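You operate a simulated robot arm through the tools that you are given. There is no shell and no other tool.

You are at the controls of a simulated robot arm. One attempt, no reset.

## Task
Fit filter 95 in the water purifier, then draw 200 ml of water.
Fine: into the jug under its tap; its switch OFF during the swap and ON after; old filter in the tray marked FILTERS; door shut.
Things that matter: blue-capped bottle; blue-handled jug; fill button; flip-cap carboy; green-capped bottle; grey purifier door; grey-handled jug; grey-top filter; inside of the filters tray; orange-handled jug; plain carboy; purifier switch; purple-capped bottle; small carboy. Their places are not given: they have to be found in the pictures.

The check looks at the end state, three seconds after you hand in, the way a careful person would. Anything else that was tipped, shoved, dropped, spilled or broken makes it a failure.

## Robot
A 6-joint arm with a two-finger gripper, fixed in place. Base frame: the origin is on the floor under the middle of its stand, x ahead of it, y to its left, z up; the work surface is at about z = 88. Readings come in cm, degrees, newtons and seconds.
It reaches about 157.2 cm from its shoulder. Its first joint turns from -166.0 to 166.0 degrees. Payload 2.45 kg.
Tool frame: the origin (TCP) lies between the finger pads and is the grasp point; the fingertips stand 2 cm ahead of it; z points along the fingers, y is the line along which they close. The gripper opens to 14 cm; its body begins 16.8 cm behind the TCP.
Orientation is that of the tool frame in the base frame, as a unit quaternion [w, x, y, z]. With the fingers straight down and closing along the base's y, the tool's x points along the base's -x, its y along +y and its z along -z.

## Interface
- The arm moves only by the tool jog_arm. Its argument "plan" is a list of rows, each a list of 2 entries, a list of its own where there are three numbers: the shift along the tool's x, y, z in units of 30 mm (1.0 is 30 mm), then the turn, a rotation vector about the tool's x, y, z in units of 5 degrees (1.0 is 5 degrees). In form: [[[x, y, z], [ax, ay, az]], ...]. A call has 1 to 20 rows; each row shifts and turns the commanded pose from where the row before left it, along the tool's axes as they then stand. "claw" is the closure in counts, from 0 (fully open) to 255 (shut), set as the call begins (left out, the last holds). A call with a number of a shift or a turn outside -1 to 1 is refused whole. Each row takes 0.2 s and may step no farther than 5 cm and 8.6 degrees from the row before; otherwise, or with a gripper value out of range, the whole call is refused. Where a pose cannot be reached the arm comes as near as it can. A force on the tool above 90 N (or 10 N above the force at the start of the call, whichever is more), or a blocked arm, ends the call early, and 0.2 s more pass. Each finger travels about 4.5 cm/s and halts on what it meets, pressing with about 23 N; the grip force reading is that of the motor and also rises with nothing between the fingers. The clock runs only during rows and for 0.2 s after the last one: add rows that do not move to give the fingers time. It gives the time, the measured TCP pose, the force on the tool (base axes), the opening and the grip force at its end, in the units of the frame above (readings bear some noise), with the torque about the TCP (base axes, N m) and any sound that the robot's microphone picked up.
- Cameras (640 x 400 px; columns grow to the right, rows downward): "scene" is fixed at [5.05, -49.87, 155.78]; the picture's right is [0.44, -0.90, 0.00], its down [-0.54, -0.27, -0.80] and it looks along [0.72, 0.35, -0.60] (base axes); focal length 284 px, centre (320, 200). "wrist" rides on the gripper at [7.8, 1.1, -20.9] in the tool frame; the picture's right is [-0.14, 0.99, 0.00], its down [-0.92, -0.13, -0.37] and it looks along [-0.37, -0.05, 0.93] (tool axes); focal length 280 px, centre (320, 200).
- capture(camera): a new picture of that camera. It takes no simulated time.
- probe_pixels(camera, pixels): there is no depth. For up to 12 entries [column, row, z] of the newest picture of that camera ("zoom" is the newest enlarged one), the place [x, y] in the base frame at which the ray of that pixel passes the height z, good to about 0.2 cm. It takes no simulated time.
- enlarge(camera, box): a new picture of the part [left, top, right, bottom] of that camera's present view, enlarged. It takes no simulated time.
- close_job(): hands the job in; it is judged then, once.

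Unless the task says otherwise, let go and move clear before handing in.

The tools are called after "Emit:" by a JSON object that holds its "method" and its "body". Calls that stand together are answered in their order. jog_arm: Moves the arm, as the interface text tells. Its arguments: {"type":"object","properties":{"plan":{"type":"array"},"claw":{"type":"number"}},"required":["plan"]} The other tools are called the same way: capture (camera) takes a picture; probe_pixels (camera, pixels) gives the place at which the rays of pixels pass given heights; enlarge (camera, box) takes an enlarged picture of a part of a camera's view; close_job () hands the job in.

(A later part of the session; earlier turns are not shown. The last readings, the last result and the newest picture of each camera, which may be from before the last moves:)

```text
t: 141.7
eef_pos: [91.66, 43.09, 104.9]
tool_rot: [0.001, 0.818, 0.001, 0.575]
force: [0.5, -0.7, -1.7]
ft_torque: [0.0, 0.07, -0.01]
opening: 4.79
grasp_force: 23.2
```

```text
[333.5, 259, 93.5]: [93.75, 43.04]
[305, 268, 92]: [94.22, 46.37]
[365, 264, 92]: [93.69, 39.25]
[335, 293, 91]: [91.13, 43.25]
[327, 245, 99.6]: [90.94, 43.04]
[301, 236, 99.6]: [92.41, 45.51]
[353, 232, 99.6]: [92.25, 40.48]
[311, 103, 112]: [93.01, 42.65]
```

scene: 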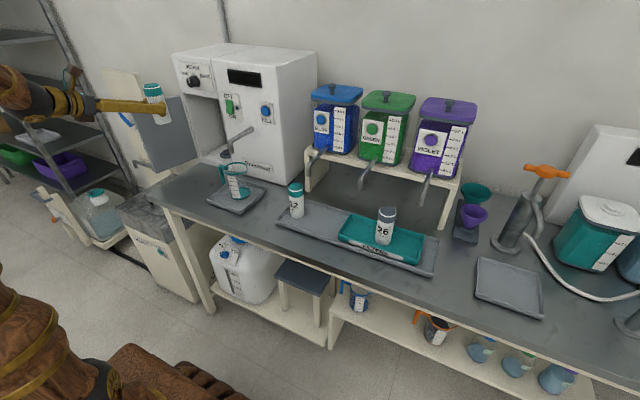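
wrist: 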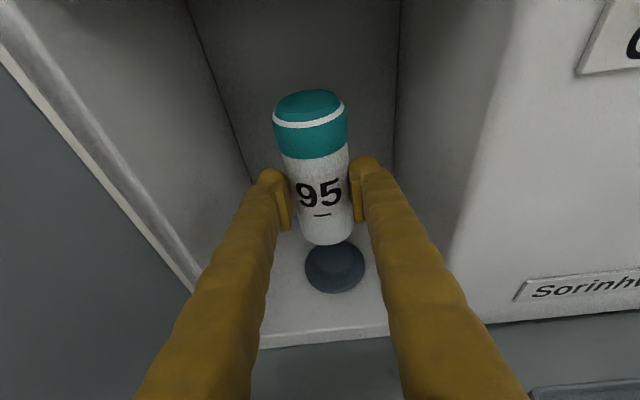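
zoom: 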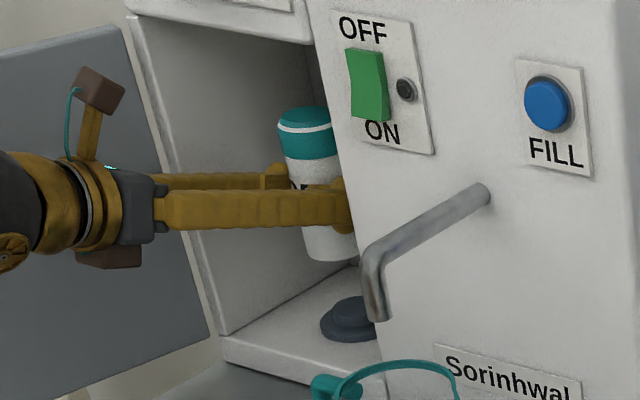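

The filter axis is near x≈92.7 and the spigot at (93.85,43.0). I'll move forward 1.1 cm and lower most of the way, then look again.

Emit:
{"method": "jog_arm", "body": {"plan": [[[0.125, 0, 0.345], [0, 0, 0]], [[-0.329, 0, 0.12], [0, 0, 0]], [[-0.329, 0, 0.12], [0, 0, 0]], [[-0.329, 0, 0.12], [0, 0, 0]], [[-0.2, 0, 0.073], [0, 0, 0]], [[0, 0, 0], [0, 0, 0]]]}}

Emit:
{"method": "capture", "body": {"camera": "wrist"}}

Emit:
{"method": "enlarge", "body": {"camera": "wrist", "box": [260, 170, 400, 290]}}

Emit:
{"method": "enlarge", "body": {"camera": "scene", "box": [190, 110, 250, 170]}}

```text
t: 143.1
eef_pos: [92.76, 43.08, 101.01]
tool_rot: [0.002, 0.819, 0.001, 0.574]
force: [-0.1, -0.4, -2.0]
ft_torque: [0.01, 0.01, -0.04]
opening: 4.78
grasp_force: 22.8
```

```text
taken
```

wrist: 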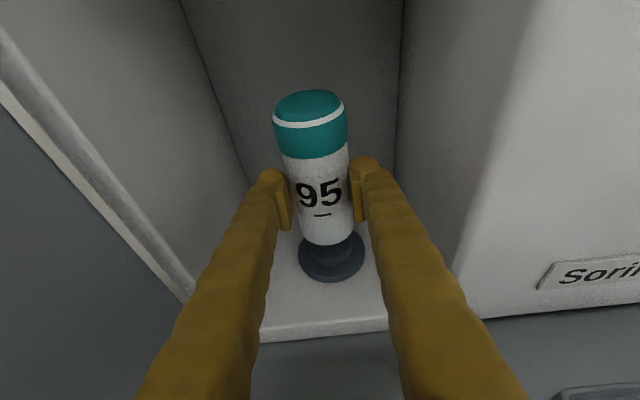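

```text
3.33 times, centred on (330, 230) of wrist
```

zoom: 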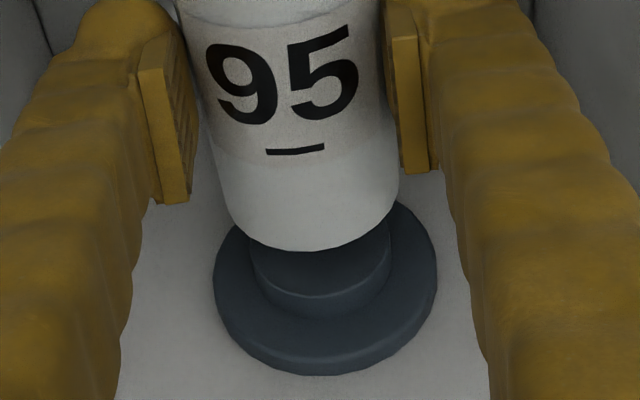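

```text
6.67 times, centred on (220, 140) of scene
```

zoom: 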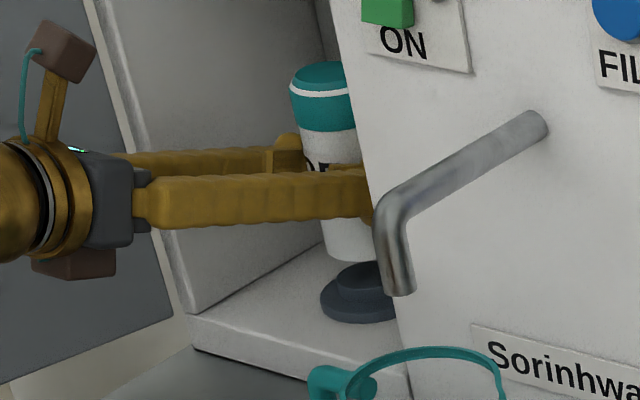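

Lateral alignment is within about 0.2 cm. I'll probe front edges for the fore-aft offset.

Emit:
{"method": "probe_pixels", "body": {"camera": "zoom", "pixels": [[320, 272, 93.5]]}}

Emit:
{"method": "probe_pixels", "body": {"camera": "wrist", "pixels": [[327, 245, 95.8], [327, 245, 95.3], [329.5, 264.5, 92], [331, 282, 91.3], [298, 259, 91.5], [364, 256, 91.5], [303, 233, 95.8], [353.5, 229, 95.8], [308, 104, 108.6]]}}

```text
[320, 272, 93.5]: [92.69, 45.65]
```

```text
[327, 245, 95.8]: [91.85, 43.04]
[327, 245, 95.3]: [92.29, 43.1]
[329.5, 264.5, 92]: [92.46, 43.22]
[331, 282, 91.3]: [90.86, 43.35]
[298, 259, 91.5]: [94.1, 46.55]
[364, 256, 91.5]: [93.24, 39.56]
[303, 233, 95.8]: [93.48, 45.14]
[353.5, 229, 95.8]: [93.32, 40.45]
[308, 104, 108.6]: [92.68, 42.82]
```

Everything agrees to within about 0.2 cm. I'll nudge 0.2 cm forward and lower slowly onto the spigot, watching the force.

Emit:
{"method": "jog_arm", "body": {"plan": [[[0.023, 0, 0.063], [0, 0, 0]], [[-0.094, 0, 0.034], [0, 0, 0]], [[-0.094, 0, 0.034], [0, 0, 0]], [[-0.094, 0, 0.034], [0, 0, 0]], [[-0.094, 0, 0.034], [0, 0, 0]], [[0, 0, 0], [0, 0, 0]]]}}

Emit:
{"method": "enlarge", "body": {"camera": "wrist", "box": [260, 170, 400, 290]}}

Emit:
{"method": "enlarge", "body": {"camera": "scene", "box": [190, 110, 250, 170]}}

```text
t: 144.5
eef_pos: [92.88, 42.96, 99.82]
tool_rot: [0.002, 0.819, 0.0, 0.574]
force: [-0.2, -0.2, -2.4]
ft_torque: [-0.01, 0.03, 0.02]
opening: 4.78
grasp_force: 22.6
```

```text
3.33 times, centred on (330, 230) of wrist
```

zoom: 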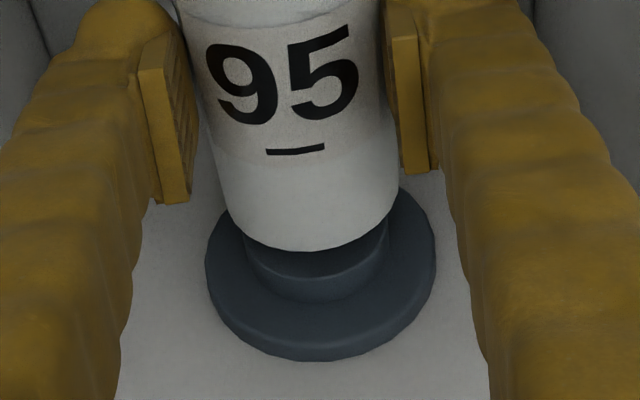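

```text
6.67 times, centred on (220, 140) of scene
```

zoom: 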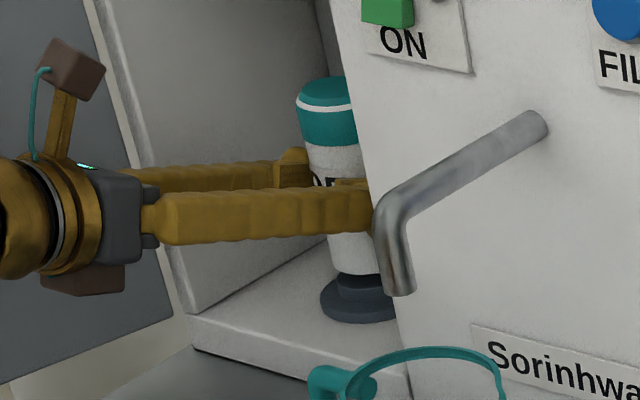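

The alignment looks good in both views, with the boss centred under the filter. I'll continue lowering.

Emit:
{"method": "jog_arm", "body": {"plan": [[[-0.08, 0, 0.029], [0, 0, 0]], [[-0.08, 0, 0.029], [0, 0, 0]], [[-0.08, 0, 0.029], [0, 0, 0]], [[0, 0, 0], [0, 0, 0]]]}}

Emit:
{"method": "enlarge", "body": {"camera": "wrist", "box": [260, 170, 400, 290]}}

Emit:
{"method": "enlarge", "body": {"camera": "scene", "box": [190, 110, 250, 170]}}

```text
t: 145.5
eef_pos: [92.88, 42.86, 99.01]
tool_rot: [0.002, 0.818, 0.0, 0.575]
force: [-0.1, 0.0, -2.1]
ft_torque: [-0.01, 0.11, -0.01]
opening: 4.76
grasp_force: 23.3
```

```text
3.33 times, centred on (330, 230) of wrist
```

zoom: 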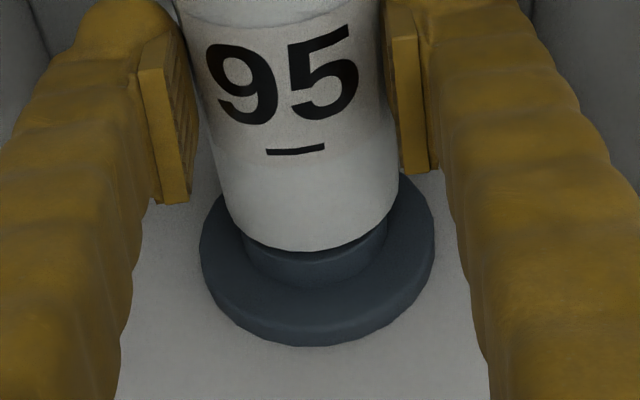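

```text
6.67 times, centred on (220, 140) of scene
```

zoom: 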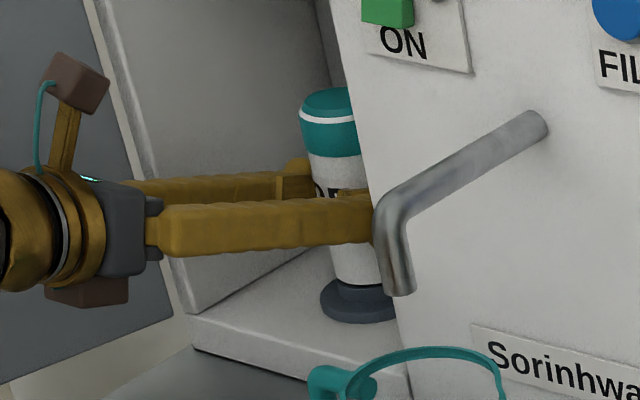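

Still no contact and centred. I'll keep lowering in small steps.

Emit:
{"method": "jog_arm", "body": {"plan": [[[-0.07, 0, 0.026], [0, 0, 0]], [[-0.07, 0, 0.026], [0, 0, 0]], [[0, 0, 0], [0, 0, 0]]]}}

Emit:
{"method": "enlarge", "body": {"camera": "wrist", "box": [260, 170, 400, 290]}}

```text
t: 146.3
eef_pos: [92.97, 42.92, 98.73]
tool_rot: [0.001, 0.819, 0.001, 0.574]
force: [-3.1, 0.3, 16.2]
ft_torque: [0.17, -0.47, -0.03]
opening: 4.75
grasp_force: 23.4
```

```text
3.33 times, centred on (330, 230) of wrist
```

zoom: 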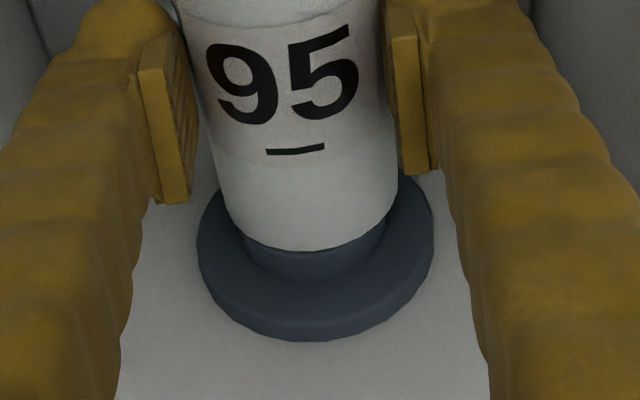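

Contact shows 16 N, but there is no green band like filter 26 had when seated, so it may be resting on the boss. I'll look closely before pressing.

Emit:
{"method": "capture", "body": {"camera": "wrist"}}

Emit:
{"method": "enlarge", "body": {"camera": "wrist", "box": [290, 210, 370, 280]}}

Emit:
{"method": "enlarge", "body": {"camera": "scene", "box": [205, 130, 245, 165]}}

```text
taken
```

wrist: 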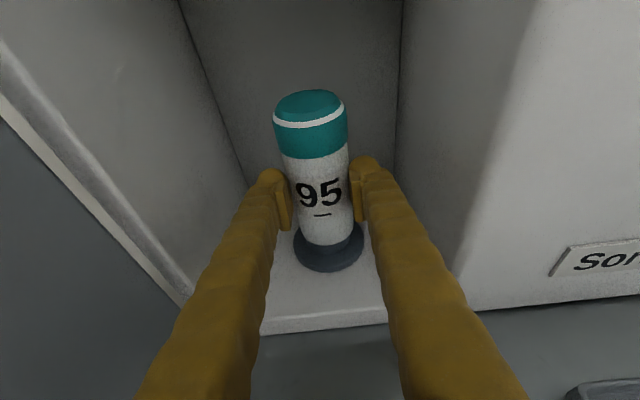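

```text
5.71 times, centred on (330, 245) of wrist
```

zoom: 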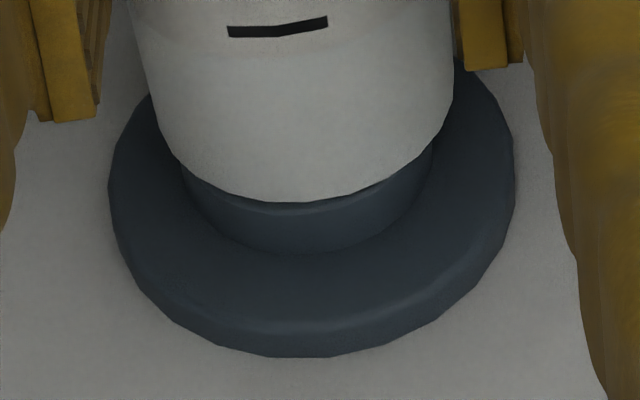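

```text
11.43 times, centred on (225, 148) of scene
```

zoom: 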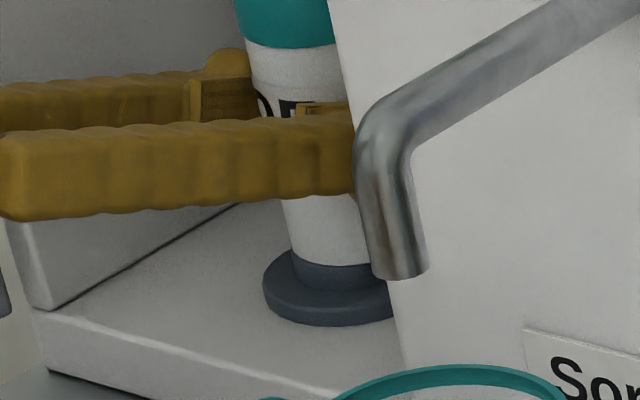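

The filter rests on the boss, with about half a centimetre more of the boss showing than when 26 was seated. I'll probe for a fore-aft offset before pressing.

Emit:
{"method": "probe_pixels", "body": {"camera": "wrist", "pixels": [[326.5, 272.5, 91], [292.9, 242.4, 91.7], [364.1, 239.7, 91.7], [326.5, 245.5, 93.8], [301.5, 232.7, 93.8], [353.3, 229.2, 93.8], [326.5, 254, 92.2], [326.5, 254, 91.7]]}}

```text
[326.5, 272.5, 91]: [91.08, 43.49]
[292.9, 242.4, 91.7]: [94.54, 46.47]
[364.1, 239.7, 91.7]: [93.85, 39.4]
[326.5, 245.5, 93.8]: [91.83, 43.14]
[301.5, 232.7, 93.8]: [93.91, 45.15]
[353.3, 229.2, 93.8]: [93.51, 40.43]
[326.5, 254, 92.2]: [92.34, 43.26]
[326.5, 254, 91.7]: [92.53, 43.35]
```

The flange and boss centre (x≈94.3) look about 0.3 cm further in than the filter (x≈94.0). I'll lift slightly, shift in by 0.3 cm and lower again.

Emit:
{"method": "probe_pixels", "body": {"camera": "wrist", "pixels": [[306, 239.7, 93], [349.6, 238, 93], [306, 239.7, 92.3], [349.6, 238, 92.3]]}}

Emit:
{"method": "jog_arm", "body": {"plan": [[[0.08, 0, -0.029], [0, 0, 0]], [[0.034, -0.03, 0.094], [0, 0, 0]], [[0, 0, 0], [0, 0, 0]]]}}

Emit:
{"method": "jog_arm", "body": {"plan": [[[-0.06, 0, 0.022], [0, 0, 0]], [[-0.06, 0, 0.022], [0, 0, 0]], [[0, 0, 0], [0, 0, 0]]]}}

Emit:
{"method": "enlarge", "body": {"camera": "wrist", "box": [290, 210, 370, 280]}}

```text
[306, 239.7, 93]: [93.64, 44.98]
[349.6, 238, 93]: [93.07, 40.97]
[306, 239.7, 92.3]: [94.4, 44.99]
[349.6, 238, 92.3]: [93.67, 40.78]
```

```text
t: 147.1
eef_pos: [93.23, 43.12, 98.7]
tool_rot: [0.001, 0.819, 0.002, 0.574]
force: [-0.7, -0.2, -1.1]
ft_torque: [-0.02, -0.06, -0.03]
opening: 4.77
grasp_force: 23.2
```

```text
t: 147.9
eef_pos: [93.27, 43.2, 98.69]
tool_rot: [0.003, 0.818, -0.001, 0.575]
force: [0.4, -5.8, 22.5]
ft_torque: [0.03, -0.29, -0.15]
opening: 4.78
grasp_force: 22.7
```

```text
5.71 times, centred on (330, 245) of wrist
```

zoom: 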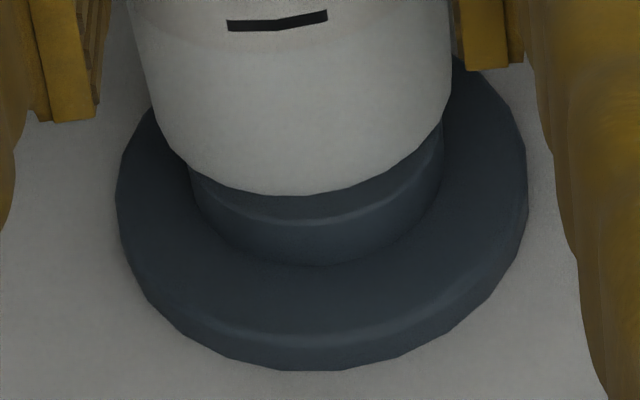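

This view shows the boss's top surface exposed in front of the filter, so the filter is too far in and slightly left. I'll lift, move back 0.65 cm and right 0.2 cm, then lower again.

Emit:
{"method": "jog_arm", "body": {"plan": [[[0.11, 0, -0.04], [0, 0, 0]], [[-0.074, 0.06, -0.204], [0, 0, 0]], [[0, 0, 0], [0, 0, 0]]]}}

Emit:
{"method": "enlarge", "body": {"camera": "wrist", "box": [290, 210, 370, 280]}}

```text
t: 148.7
eef_pos: [92.56, 42.79, 98.69]
tool_rot: [0.001, 0.819, 0.001, 0.573]
force: [-0.4, -0.1, -2.5]
ft_torque: [0.04, 0.08, 0.0]
opening: 4.75
grasp_force: 22.7
```

```text
5.71 times, centred on (330, 245) of wrist
```

zoom: 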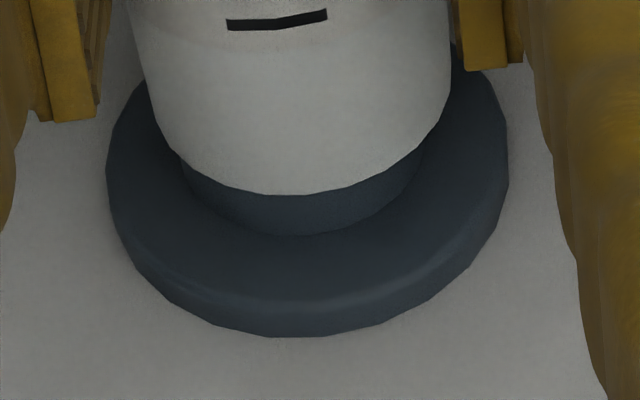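

It's centred now and free of contact at the height where it was blocked before. I'll lower further.

Emit:
{"method": "jog_arm", "body": {"plan": [[[-0.05, 0, 0.018], [0, 0, 0]], [[-0.05, 0, 0.018], [0, 0, 0]], [[-0.05, 0, 0.018], [0, 0, 0]], [[0, 0, 0], [0, 0, 0]]]}}

Emit:
{"method": "enlarge", "body": {"camera": "wrist", "box": [260, 170, 400, 290]}}

```text
t: 149.7
eef_pos: [92.6, 42.97, 98.42]
tool_rot: [0.002, 0.818, 0.0, 0.575]
force: [2.5, 0.6, 22.7]
ft_torque: [0.06, -0.25, -0.15]
opening: 4.78
grasp_force: 23.5
```

```text
3.33 times, centred on (330, 230) of wrist
```

zoom: 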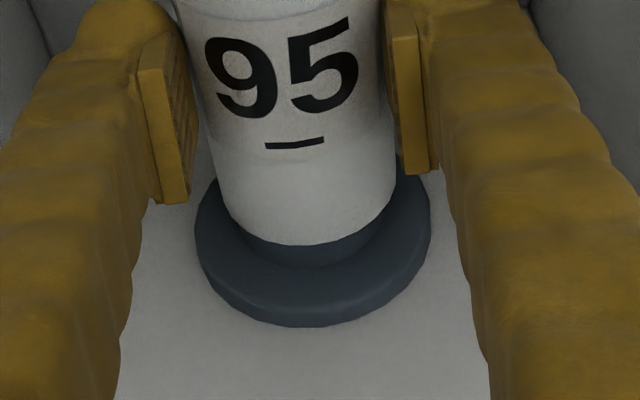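

Contact is now near the expected seat height at 22.7 N and looks centred. I'll press a little more and check for the green band.

Emit:
{"method": "jog_arm", "body": {"plan": [[[-0.05, 0, 0.018], [0, 0, 0]], [[-0.05, 0, 0.018], [0, 0, 0]], [[0, 0, 0], [0, 0, 0]]]}}

Emit:
{"method": "capture", "body": {"camera": "wrist"}}

Emit:
{"method": "enlarge", "body": {"camera": "wrist", "box": [260, 170, 400, 290]}}

```text
t: 150.5
eef_pos: [92.53, 42.81, 97.97]
tool_rot: [0.002, 0.819, 0.001, 0.574]
force: [3.5, 7.6, 20.9]
ft_torque: [0.33, -0.17, 0.0]
opening: 4.77
grasp_force: 23.3
```

```text
taken
```

wrist: 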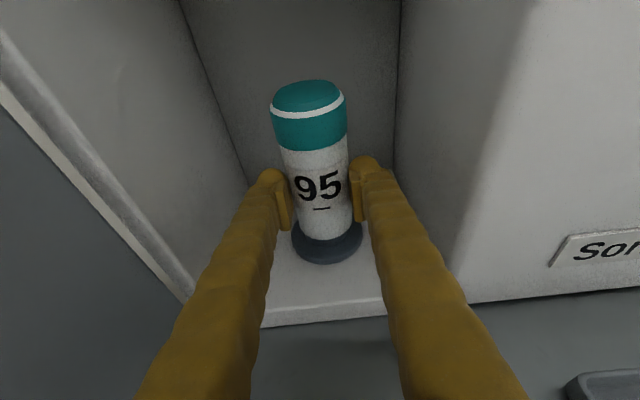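

```text
3.33 times, centred on (330, 230) of wrist
```

zoom: 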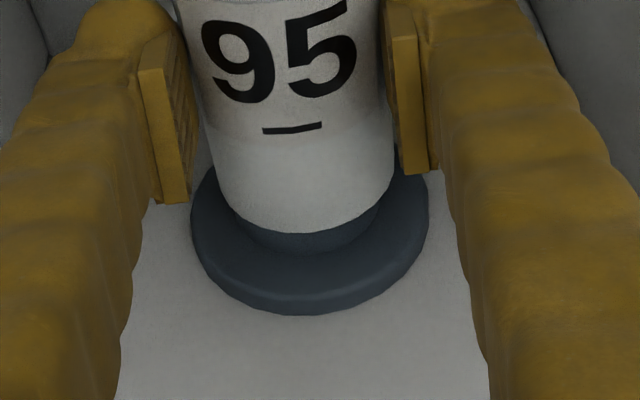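

The filter slid up about 0.4 cm in the grip at 21 N with a slight sideways force. I'll relieve the side load with a small shift left and in, and re-check.

Emit:
{"method": "jog_arm", "body": {"plan": [[[0.02, -0.05, 0.0], [0, 0, 0]], [[0, 0, 0], [0, 0, 0]]]}}

Emit:
{"method": "jog_arm", "body": {"plan": [[[-0.04, 0, 0.0], [0, 0, 0]], [[0, 0, 0], [0, 0, 0]]]}}

Emit:
{"method": "enlarge", "body": {"camera": "wrist", "box": [260, 170, 400, 290]}}

```text
t: 151.1
eef_pos: [92.61, 42.95, 98.02]
tool_rot: [0.002, 0.819, 0.0, 0.574]
force: [-0.7, -5.4, 14.7]
ft_torque: [0.03, -0.14, -0.05]
opening: 4.77
grasp_force: 22.8
```

```text
t: 151.7
eef_pos: [92.49, 43.02, 98.02]
tool_rot: [0.002, 0.818, 0.0, 0.575]
force: [4.7, -5.4, 15.1]
ft_torque: [0.04, -0.19, -0.09]
opening: 4.75
grasp_force: 23.3
```

```text
3.33 times, centred on (330, 230) of wrist
```

zoom: 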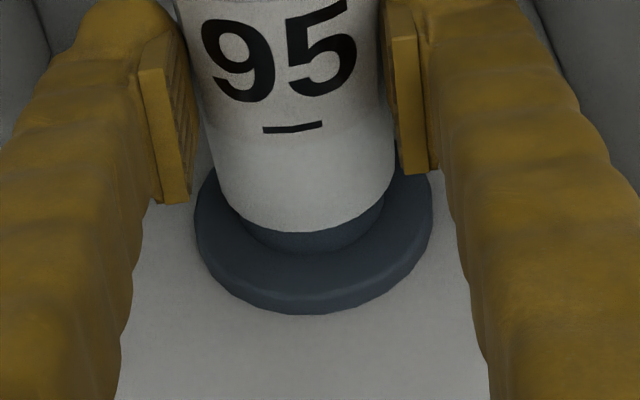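

The side force just flips sign, so this is friction on the boss top and the filter is centred and supported. I'll ease the pressure and release it gently to see whether it seats.

Emit:
{"method": "jog_arm", "body": {"plan": [[[0.04, 0.02, 0.0], [0, 0, 0]], [[0, 0, 0], [0, 0, 0]]]}}

Emit:
{"method": "jog_arm", "body": {"plan": [[[0, 0, 0], [0, 0, 0]], [[0, 0, 0], [0, 0, 0]], [[0, 0, 0], [0, 0, 0]]], "claw": 145}}

Emit:
{"method": "capture", "body": {"camera": "wrist"}}

Emit:
{"method": "enlarge", "body": {"camera": "wrist", "box": [250, 80, 390, 290]}}

```text
t: 152.3
eef_pos: [92.5, 42.91, 98.15]
tool_rot: [0.002, 0.819, 0.001, 0.574]
force: [0.2, 2.7, 4.5]
ft_torque: [0.25, 0.02, 0.01]
opening: 4.74
grasp_force: 22.7
```

```text
t: 153.1
eef_pos: [92.65, 42.96, 98.04]
tool_rot: [0.001, 0.819, 0.001, 0.574]
force: [0.8, -0.6, 0.4]
ft_torque: [0.05, 0.01, 0.03]
opening: 6.0
grasp_force: 0.0
```

```text
taken
```

wrist: 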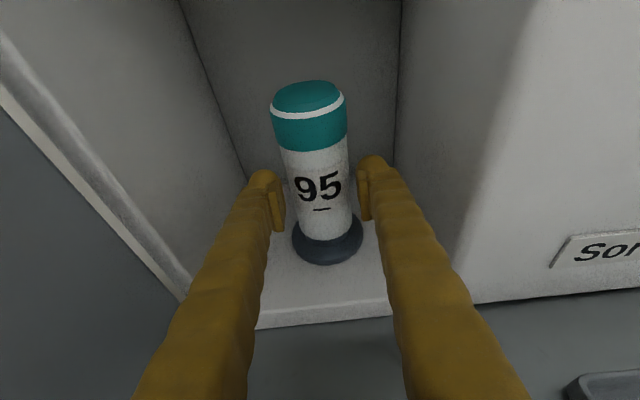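

```text
1.90 times, centred on (320, 185) of wrist
```

zoom: 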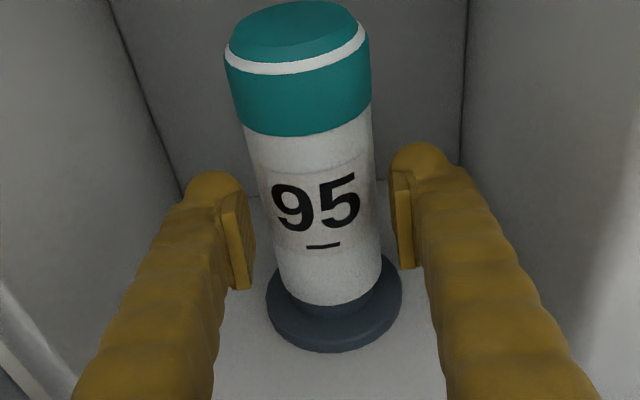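

It's released and stable, but no green band has appeared, so it still needs pressing home. I'll back out, close the fingers and press down on the cap from above.

Emit:
{"method": "jog_arm", "body": {"plan": [[[0, 0, 0], [0, 0, 0]], [[0, 0, 0], [0, 0, 0]], [[-0.17, 0, -0.47], [0, 0, 0]], [[-0.342, 0, -0.94], [0, 0, 0]], [[-0.342, 0, -0.94], [0, 0, 0]], [[-0.342, 0, -0.94], [0, 0, 0]], [[0, 0, 0], [0, 0, 0]]], "claw": 125}}

Emit:
{"method": "capture", "body": {"camera": "wrist"}}

Emit:
{"method": "enlarge", "body": {"camera": "wrist", "box": [240, 60, 400, 260]}}

Emit:
{"method": "enlarge", "body": {"camera": "scene", "box": [190, 100, 250, 170]}}

```text
t: 154.7
eef_pos: [82.13, 42.87, 98.1]
tool_rot: [0.001, 0.818, 0.001, 0.575]
force: [0.4, -0.2, 0.0]
ft_torque: [0.03, 0.0, 0.0]
opening: 7.16
grasp_force: 0.0
```

```text
taken
```

wrist: 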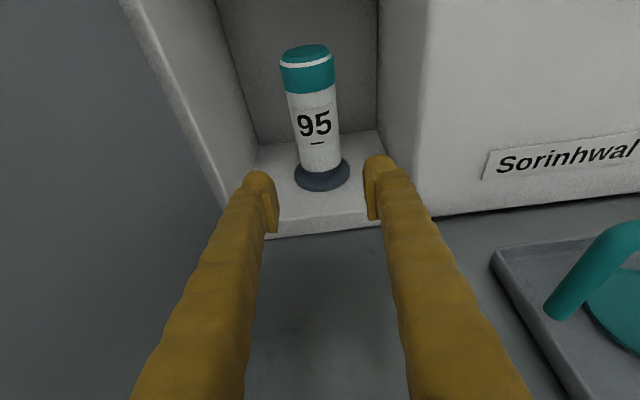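

```text
2.00 times, centred on (320, 160) of wrist
```

zoom: 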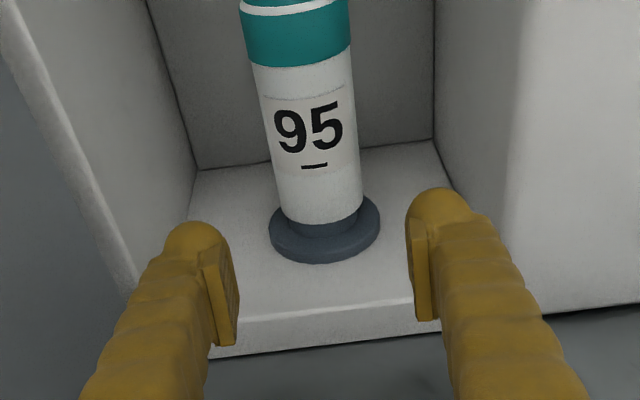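

```text
5.71 times, centred on (220, 135) of scene
```

zoom: 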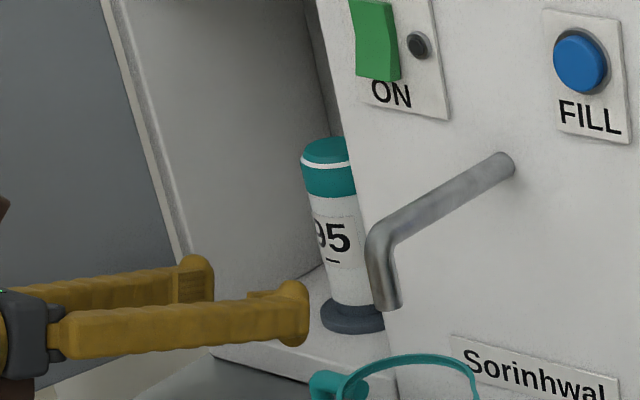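

The filter stands on the boss but isn't home. To compare directly with how 26 looked when seated, I'll reproduce the exact camera pose from then: level tool at (90.46,43.24,99.05), fingers at 8.5 cm.

Emit:
{"method": "jog_arm", "body": {"plan": [[[0, 0, 0], [0, 1, 0]], [[0, 0, 0], [0, 1, 0]], [[0, 0, 0], [0, 1, 0]], [[0, 0, 0], [0, 1, 0]], [[0.317, -0.123, 0.4], [0, 0, 0]], [[0, 0, 0.8], [0, 0, 0]], [[0, 0, 0.8], [0, 0, 0]], [[0, 0, 0.777], [0, 0, 0]], [[0, 0, 0], [0, 0, 0]]], "claw": 100}}

Emit:
{"method": "capture", "body": {"camera": "wrist"}}

Emit:
{"method": "enlarge", "body": {"camera": "wrist", "box": [260, 90, 400, 280]}}

```text
t: 156.7
eef_pos: [90.68, 43.39, 99.22]
tool_rot: [0.001, 0.707, 0.0, 0.707]
force: [-0.9, -0.9, -0.5]
ft_torque: [-0.04, -0.01, 0.01]
opening: 8.52
grasp_force: 0.1
```

```text
taken
```

wrist: 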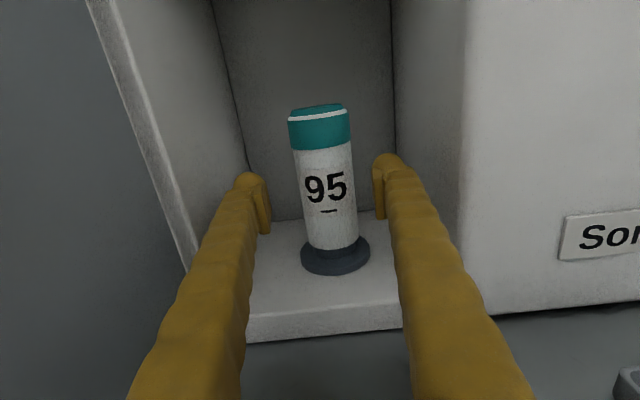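

```text
2.11 times, centred on (330, 185) of wrist
```

zoom: 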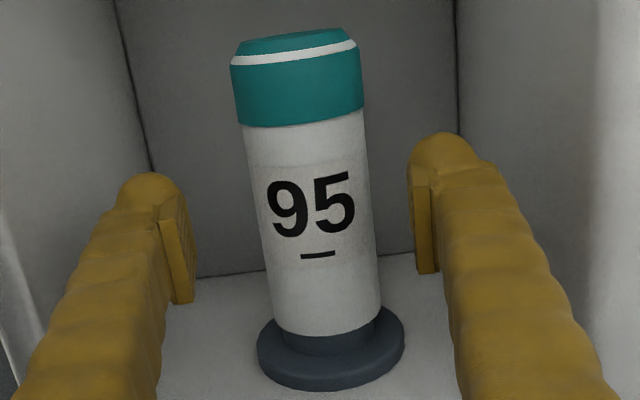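

The direct comparison shows 95 at the same height as 26 was, but about 0.5 cm deeper in and almost aligned sideways. I'll regrip it level, lift slightly, pull it back 0.5 cm and set it down again.

Emit:
{"method": "jog_arm", "body": {"plan": [[[0, 0.1, 0.4], [0, 0, 0]], [[0, 0.04, 0.4], [0, 0, 0]], [[0, 0, 0.33], [0, 0, 0]], [[0, 0, 0], [0, 0, 0]]]}}

Emit:
{"method": "jog_arm", "body": {"plan": [[[0, 0, 0], [0, 0, 0]], [[0, 0, 0], [0, 0, 0]], [[0, 0, 0], [0, 0, 0]], [[0, 0, 0], [0, 0, 0]]], "claw": 255}}

Emit:
{"method": "capture", "body": {"camera": "wrist"}}

Emit:
{"method": "enlarge", "body": {"camera": "wrist", "box": [260, 90, 400, 310]}}

```text
t: 157.7
eef_pos: [93.81, 42.98, 98.99]
tool_rot: [0.001, 0.707, 0.001, 0.708]
force: [0.6, 0.0, -0.1]
ft_torque: [0.01, 0.01, 0.02]
opening: 8.51
grasp_force: 0.0
```

```text
t: 158.7
eef_pos: [93.95, 43.04, 98.97]
tool_rot: [0.001, 0.707, 0.0, 0.707]
force: [0.1, -1.1, 0.8]
ft_torque: [0.05, -0.04, -0.01]
opening: 4.8
grasp_force: 23.1
```

```text
taken
```

wrist: 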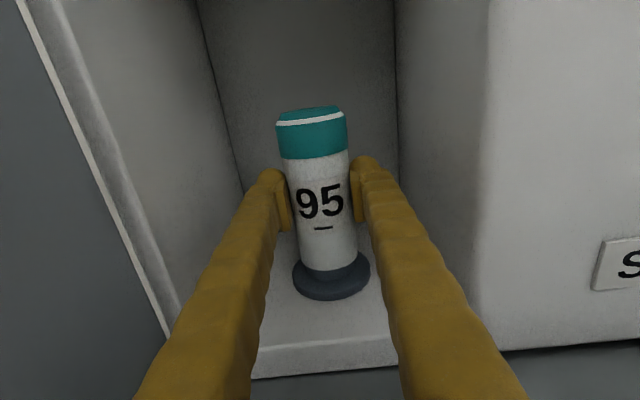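

```text
1.82 times, centred on (330, 200) of wrist
```

zoom: 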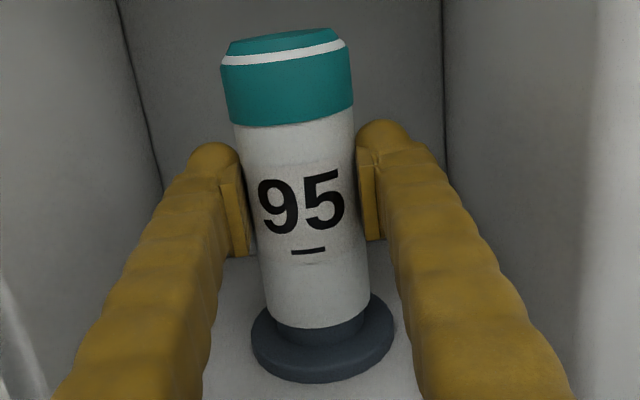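

Held this way, 95 sits in the fingers exactly as 26 did, and only the hand is 0.32 cm further in than then. I'll lift slightly, pull back 0.32 cm and 0.1 cm right, then lower.

Emit:
{"method": "jog_arm", "body": {"plan": [[[0.12, 0, 0], [0, 0, 0]], [[0, 0.04, -0.107], [0, 0, 0]], [[0, 0, 0], [0, 0, 0]]]}}

Emit:
{"method": "jog_arm", "body": {"plan": [[[-0.06, 0, 0], [0, 0, 0]], [[-0.06, 0, 0], [0, 0, 0]], [[0, 0, 0], [0, 0, 0]]]}}

Emit:
{"method": "capture", "body": {"camera": "wrist"}}

Emit:
{"method": "enlarge", "body": {"camera": "wrist", "box": [260, 90, 400, 310]}}

```text
t: 159.5
eef_pos: [93.45, 42.68, 99.41]
tool_rot: [0.001, 0.707, 0.001, 0.708]
force: [0.0, -0.5, -2.8]
ft_torque: [0.02, 0.04, -0.02]
opening: 4.78
grasp_force: 23.0
```

```text
t: 160.3
eef_pos: [93.58, 42.84, 99.14]
tool_rot: [0.002, 0.706, 0.0, 0.708]
force: [-0.4, -0.1, 0.4]
ft_torque: [0.03, 0.03, -0.03]
opening: 4.77
grasp_force: 23.2
```

```text
taken
```

wrist: 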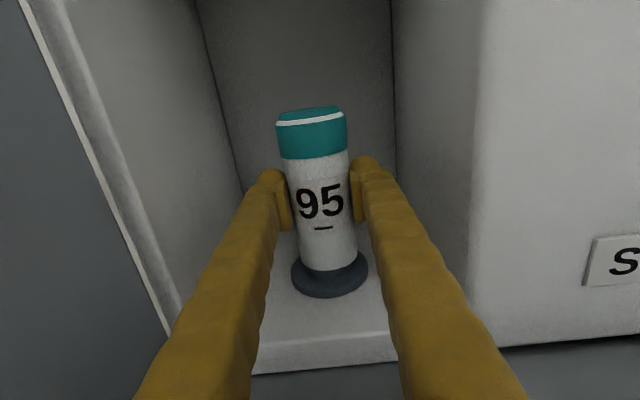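

```text
1.82 times, centred on (330, 200) of wrist
```

zoom: 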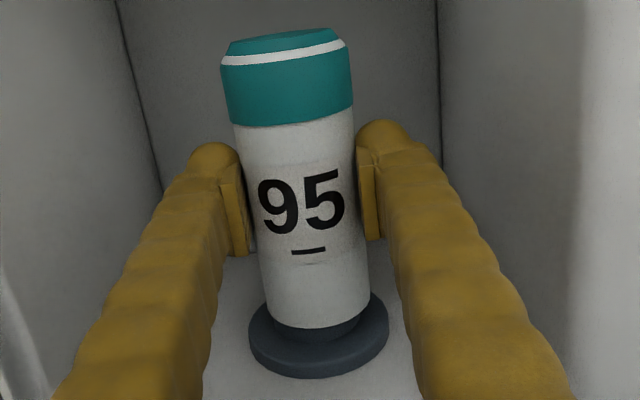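

The flange is now centred under the filter and contact is just starting. I'll press down gently.

Emit:
{"method": "jog_arm", "body": {"plan": [[[-0.04, 0, 0], [0, 0, 0]], [[-0.04, 0, 0], [0, 0, 0]], [[0, 0, 0], [0, 0, 0]]]}}

Emit:
{"method": "enlarge", "body": {"camera": "wrist", "box": [260, 90, 400, 310]}}

```text
t: 161.1
eef_pos: [93.54, 42.77, 98.91]
tool_rot: [0.001, 0.706, 0.001, 0.708]
force: [-5.7, -6.2, 23.5]
ft_torque: [-0.07, -0.01, -0.24]
opening: 4.77
grasp_force: 22.8
```

```text
1.82 times, centred on (330, 200) of wrist
```

zoom: 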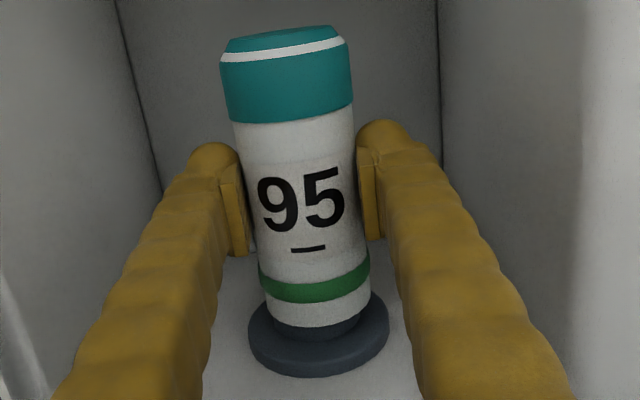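

The green band has appeared at zoom (315,283), so filter 95 is seated. I'll release it and back out.

Emit:
{"method": "jog_arm", "body": {"plan": [[[0, 0, 0], [0, 0, 0]], [[0, 0, 0], [0, 0, 0]], [[0, 0, 0], [0, 0, 0]], [[0, 0, 0], [0, 0, 0]]], "claw": 105}}

Emit:
{"method": "jog_arm", "body": {"plan": [[[0, 0, -0.4], [0, 0, 0]], [[0, 0, -0.8], [0, 0, 0]], [[0, 0, -1], [0, 0, 0]], [[0, 0, -1], [0, 0, 0]], [[0, 0, -1], [0, 0, 0]], [[0, 0, -1], [0, 0, 0]], [[0, 0, -1], [0, 0, 0]], [[0, 0, -1], [0, 0, 0]], [[0, 0, 0], [0, 0, 0]]]}}

Emit:
{"method": "capture", "body": {"camera": "wrist"}}

Emit:
{"method": "capture", "body": {"camera": "scene"}}

Emit:
{"method": "enlarge", "body": {"camera": "scene", "box": [140, 60, 300, 180]}}

```text
t: 162.1
eef_pos: [93.51, 42.8, 98.85]
tool_rot: [0.001, 0.707, 0.001, 0.708]
force: [0.8, 0.4, 0.5]
ft_torque: [0.0, 0.0, 0.0]
opening: 8.23
grasp_force: 0.1
```

```text
t: 164.1
eef_pos: [71.98, 42.73, 98.84]
tool_rot: [0.002, 0.706, 0.001, 0.708]
force: [-0.3, 0.1, 0.3]
ft_torque: [0.0, 0.01, -0.01]
opening: 8.24
grasp_force: 0.0
```

```text
taken
```

wrist: 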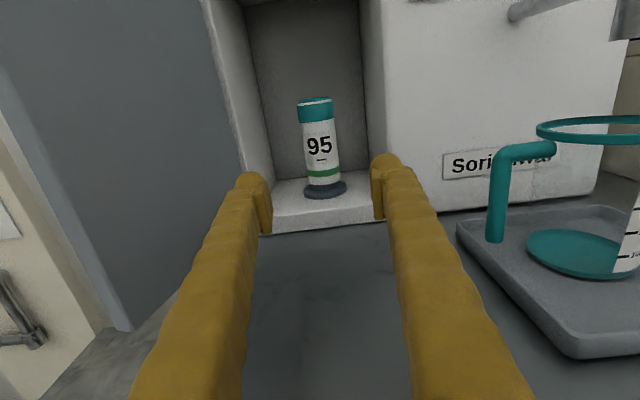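

```text
taken
```

scene: 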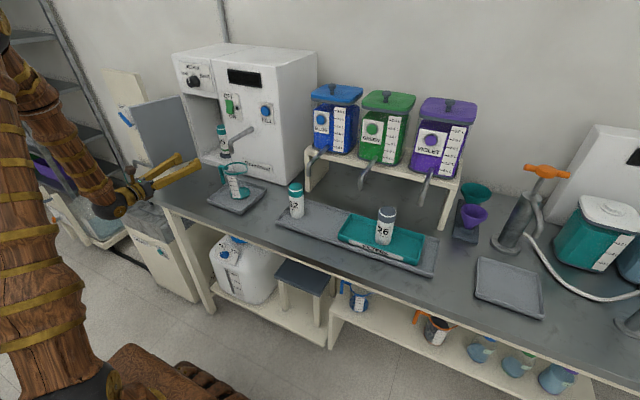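

```text
3.33 times, centred on (220, 120) of scene
```

zoom: 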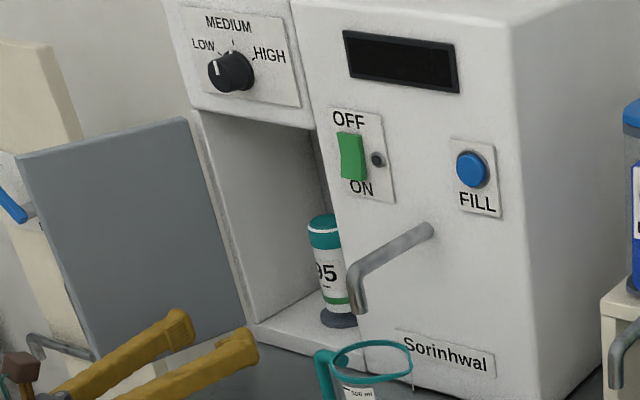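

Filter 95 stands seated with its green band visible at wrist (322,172). The door is open about 105° with its free edge near (67,59). I'll go up to z≈116.5, above the handle, and back out so I can straddle that edge.

Emit:
{"method": "jog_arm", "body": {"plan": [[[1, 0, 0], [0, 0, 0]], [[1, 0, 0], [0, 0, 0]], [[1, 0, -0.5], [0, 0, 0]], [[1, 0, -0.5], [0, 0, 0]], [[1, 0, -0.5], [0, 0, 0]], [[0.9, 0, -0.5], [0, 0, 0]], [[0, -0.5, -0.8], [0, 0, 0]], [[0, -0.7, -0.5], [0, 0, 0]], [[0, -1, 0], [0, 0, 0]], [[0, 0, 0], [0, 0, 0]]], "claw": 105}}

Emit:
{"method": "capture", "body": {"camera": "wrist"}}

Emit:
{"method": "capture", "body": {"camera": "scene"}}

```text
t: 166.3
eef_pos: [61.96, 49.57, 116.33]
tool_rot: [0.002, 0.707, 0.0, 0.708]
force: [0.0, 0.6, -0.3]
ft_torque: [0.01, -0.01, -0.01]
opening: 8.24
grasp_force: 0.1
```

```text
taken
```

wrist: 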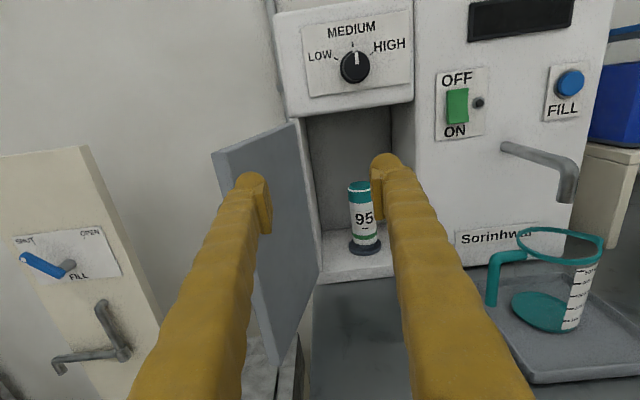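

```text
taken
```

scene: 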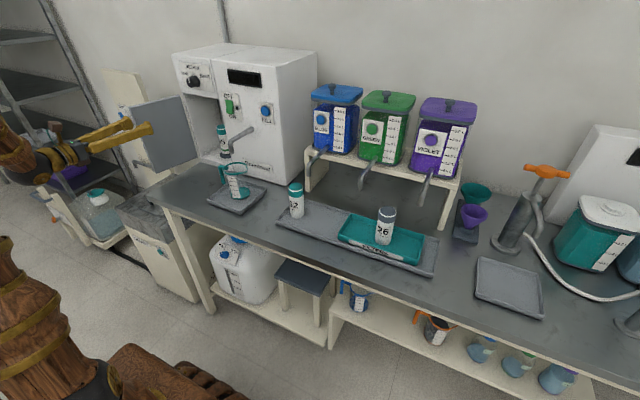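

Filter 95 still shows its green band. The door's free edge runs from wrist (213,153) to (265,365), about (67.4,59). I'll open the gripper fully and centre so the edge lies between the fingers.

Emit:
{"method": "jog_arm", "body": {"plan": [[[0, -0.8, 0], [0, 0, 0]], [[0, -0.8, 0], [0, 0, 0]], [[0, -0.2, 0], [0, 0, 0]], [[0, 0, 0], [0, 0, 0]], [[0, 0, 0], [0, 0, 0]]], "claw": 0}}

Emit:
{"method": "capture", "body": {"camera": "wrist"}}

Emit:
{"method": "capture", "body": {"camera": "scene"}}

```text
t: 167.5
eef_pos: [61.88, 54.83, 116.29]
tool_rot: [0.0, 0.707, 0.002, 0.708]
force: [-0.5, -0.6, -0.2]
ft_torque: [0.06, 0.03, 0.0]
opening: 13.99
grasp_force: 0.1
```

```text
taken
```

wrist: 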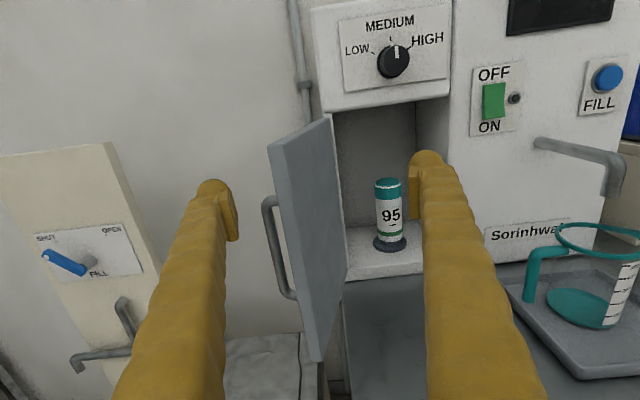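

```text
taken
```

scene: 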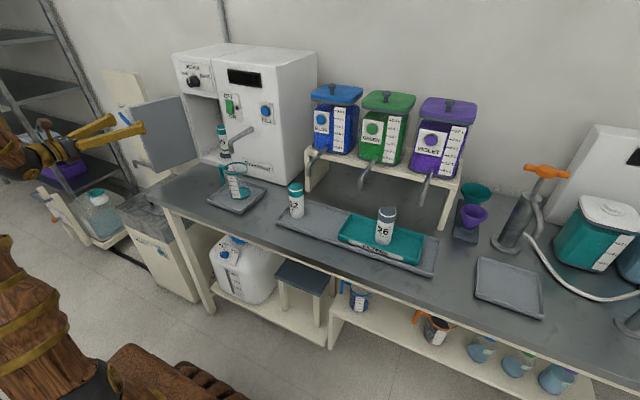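

The door edge is between the fingers, with the handle at wrist (275,250) below finger height. I'll raise 1 cm, advance so the left finger reaches past the edge on the outer side, then sweep right slowly.

Emit:
{"method": "jog_arm", "body": {"plan": [[[0.33, 0, 0.3], [0, 0, 0]], [[0, 0, 0.6], [0, 0, 0]], [[0, 0, 0.6], [0, 0, 0]], [[0, 0, 0.6], [0, 0, 0]], [[0, 0, 0.6], [0, 0, 0]], [[0, 0, 0], [0, 0, 0]]]}}

Emit:
{"method": "capture", "body": {"camera": "wrist"}}

Emit:
{"method": "enlarge", "body": {"camera": "scene", "box": [80, 60, 260, 180]}}

```text
t: 168.9
eef_pos: [70.19, 54.97, 117.36]
tool_rot: [0.0, 0.707, 0.001, 0.708]
force: [0.2, -0.4, -1.2]
ft_torque: [0.0, 0.02, 0.01]
opening: 14.02
grasp_force: 0.0
```

```text
taken
```

wrist: 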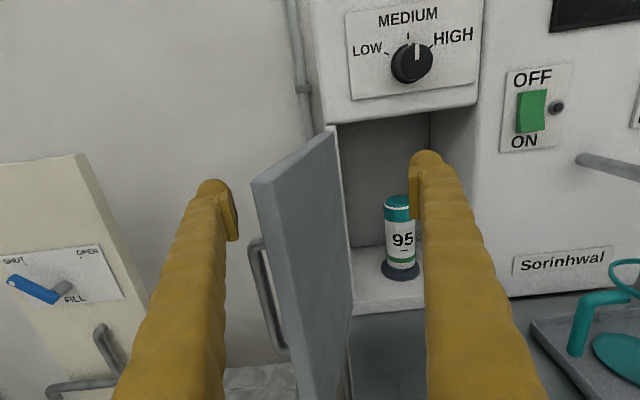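

```text
3.33 times, centred on (170, 120) of scene
```

zoom: 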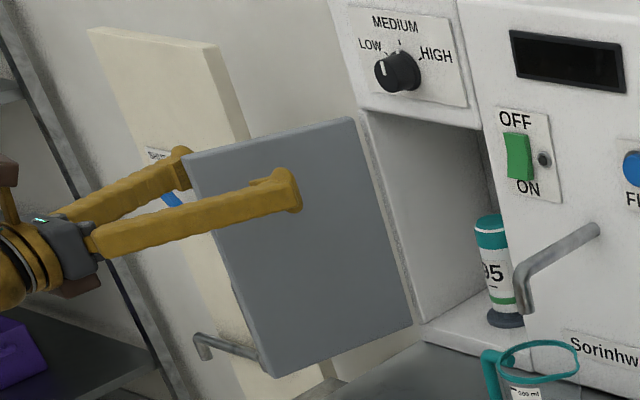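

The left finger is on the door's outer side near the free edge. I'll sweep right slowly to swing the door shut.

Emit:
{"method": "jog_arm", "body": {"plan": [[[0, 0.2, 0], [0, 0, 0]], [[0, 0.2, 0], [0, 0, 0]], [[0, 0.2, 0], [0, 0, 0]], [[0, 0.2, 0], [0, 0, 0]], [[0, 0.2, 0], [0, 0, 0]], [[0, 0.2, 0], [0, 0, 0]], [[0, 0.2, 0], [0, 0, 0]], [[0, 0.2, 0], [0, 0, 0]], [[0, 0.2, 0], [0, 0, 0]], [[0, 0.2, 0], [0, 0, 0]], [[0, 0.2, 0], [0, 0, 0]], [[0, 0.2, 0], [0, 0, 0]], [[0, 0, 0], [0, 0, 0]]]}}

Emit:
{"method": "capture", "body": {"camera": "wrist"}}

Emit:
{"method": "enlarge", "body": {"camera": "scene", "box": [80, 60, 260, 180]}}

```text
t: 171.7
eef_pos: [69.99, 47.75, 117.49]
tool_rot: [0.003, 0.707, 0.0, 0.708]
force: [0.9, -0.4, -0.5]
ft_torque: [0.02, -0.03, 0.01]
opening: 13.99
grasp_force: 0.1
```

```text
taken
```

wrist: 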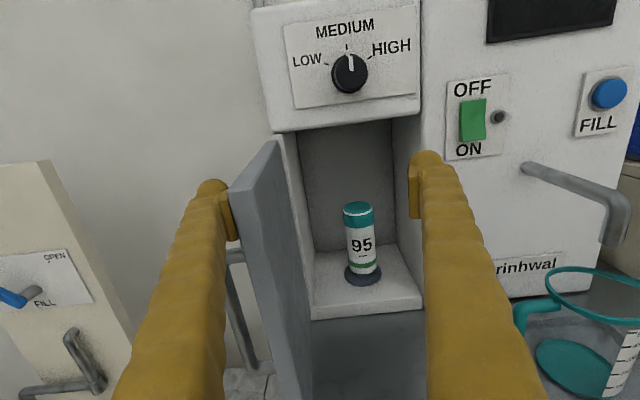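

```text
3.33 times, centred on (170, 120) of scene
```

zoom: 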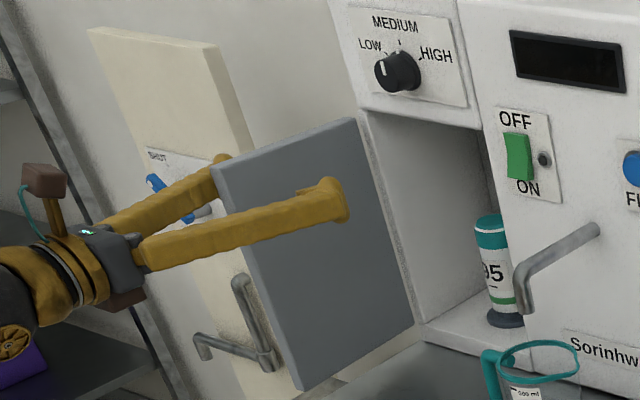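

The door is following the left finger. I'll continue the sweep.

Emit:
{"method": "jog_arm", "body": {"plan": [[[0, 0.2, 0], [0, 0, 0]], [[0, 0.2, 0], [0, 0, 0]], [[0, 0.2, 0], [0, 0, 0]], [[0, 0.2, 0], [0, 0, 0]], [[0, 0.2, 0], [0, 0, 0]], [[0, 0.2, 0], [0, 0, 0]], [[0, 0.2, 0], [0, 0, 0]], [[0, 0.2, 0], [0, 0, 0]], [[0, 0.2, 0], [0, 0, 0]], [[0, 0.2, 0], [0, 0, 0]], [[0, 0.2, 0], [0, 0, 0]], [[0, 0.2, 0], [0, 0, 0]], [[0, 0.2, 0], [0, 0, 0]], [[0, 0.2, 0], [0, 0, 0]], [[0, 0, 0], [0, 0, 0]]]}}

Emit:
{"method": "capture", "body": {"camera": "wrist"}}

Emit:
{"method": "enlarge", "body": {"camera": "scene", "box": [80, 60, 260, 180]}}

```text
t: 174.9
eef_pos: [70.06, 39.21, 117.43]
tool_rot: [0.0, 0.707, 0.002, 0.708]
force: [0.6, -0.4, -0.9]
ft_torque: [-0.04, -0.02, 0.0]
opening: 14.0
grasp_force: 0.0
```

```text
taken
```

wrist: 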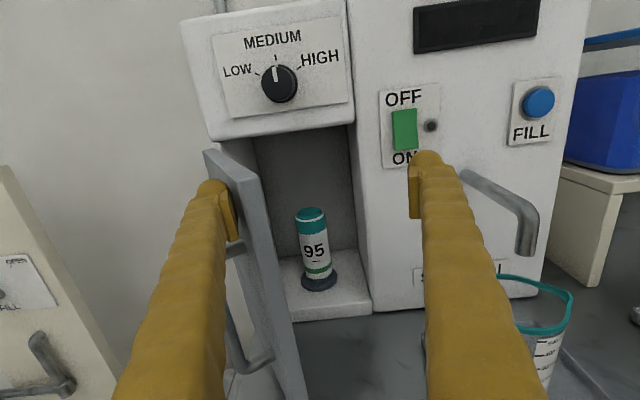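

```text
3.33 times, centred on (170, 120) of scene
```

zoom: 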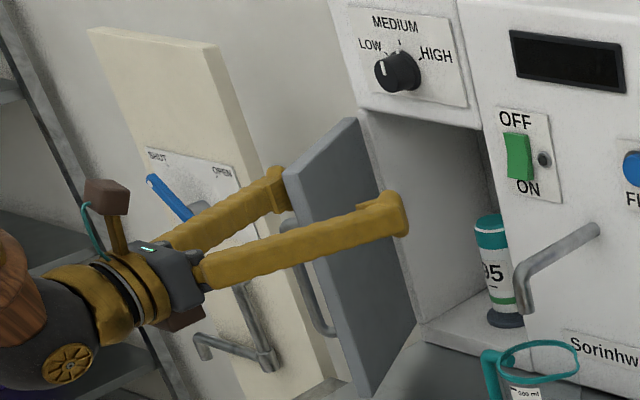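

The door is at about 70°. I'll keep sweeping with slight forward motion.

Emit:
{"method": "jog_arm", "body": {"plan": [[[0, 0.2, 0.05], [0, 0, 0]], [[0, 0.2, 0.05], [0, 0, 0]], [[0, 0.2, 0.05], [0, 0, 0]], [[0, 0.2, 0.05], [0, 0, 0]], [[0, 0.2, 0.05], [0, 0, 0]], [[0, 0.2, 0.05], [0, 0, 0]], [[0, 0.2, 0.05], [0, 0, 0]], [[0, 0.2, 0.05], [0, 0, 0]], [[0, 0.2, 0.05], [0, 0, 0]], [[0, 0.2, 0.05], [0, 0, 0]], [[0, 0, 0], [0, 0, 0]]]}}

Emit:
{"method": "capture", "body": {"camera": "wrist"}}

Emit:
{"method": "enlarge", "body": {"camera": "scene", "box": [80, 60, 260, 180]}}

```text
t: 177.3
eef_pos: [71.5, 33.4, 117.52]
tool_rot: [0.002, 0.706, 0.001, 0.708]
force: [-0.2, -0.9, -0.5]
ft_torque: [0.02, -0.01, 0.0]
opening: 14.03
grasp_force: 0.1
```

```text
taken
```

wrist: 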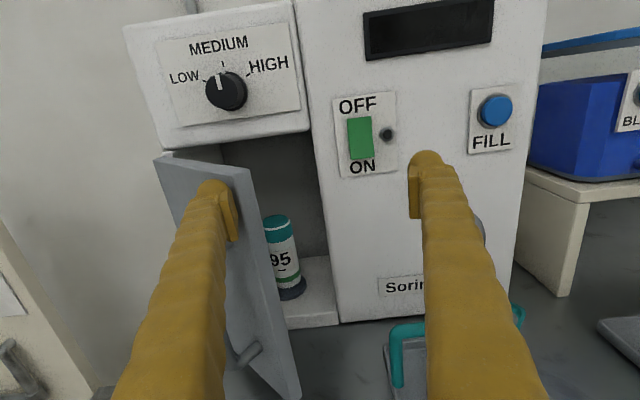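

```text
3.33 times, centred on (170, 120) of scene
```

zoom: 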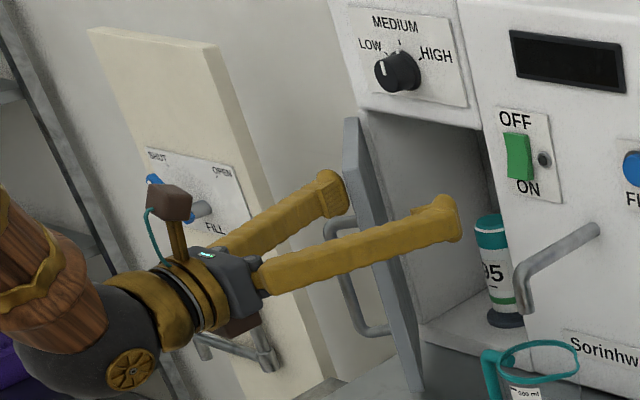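

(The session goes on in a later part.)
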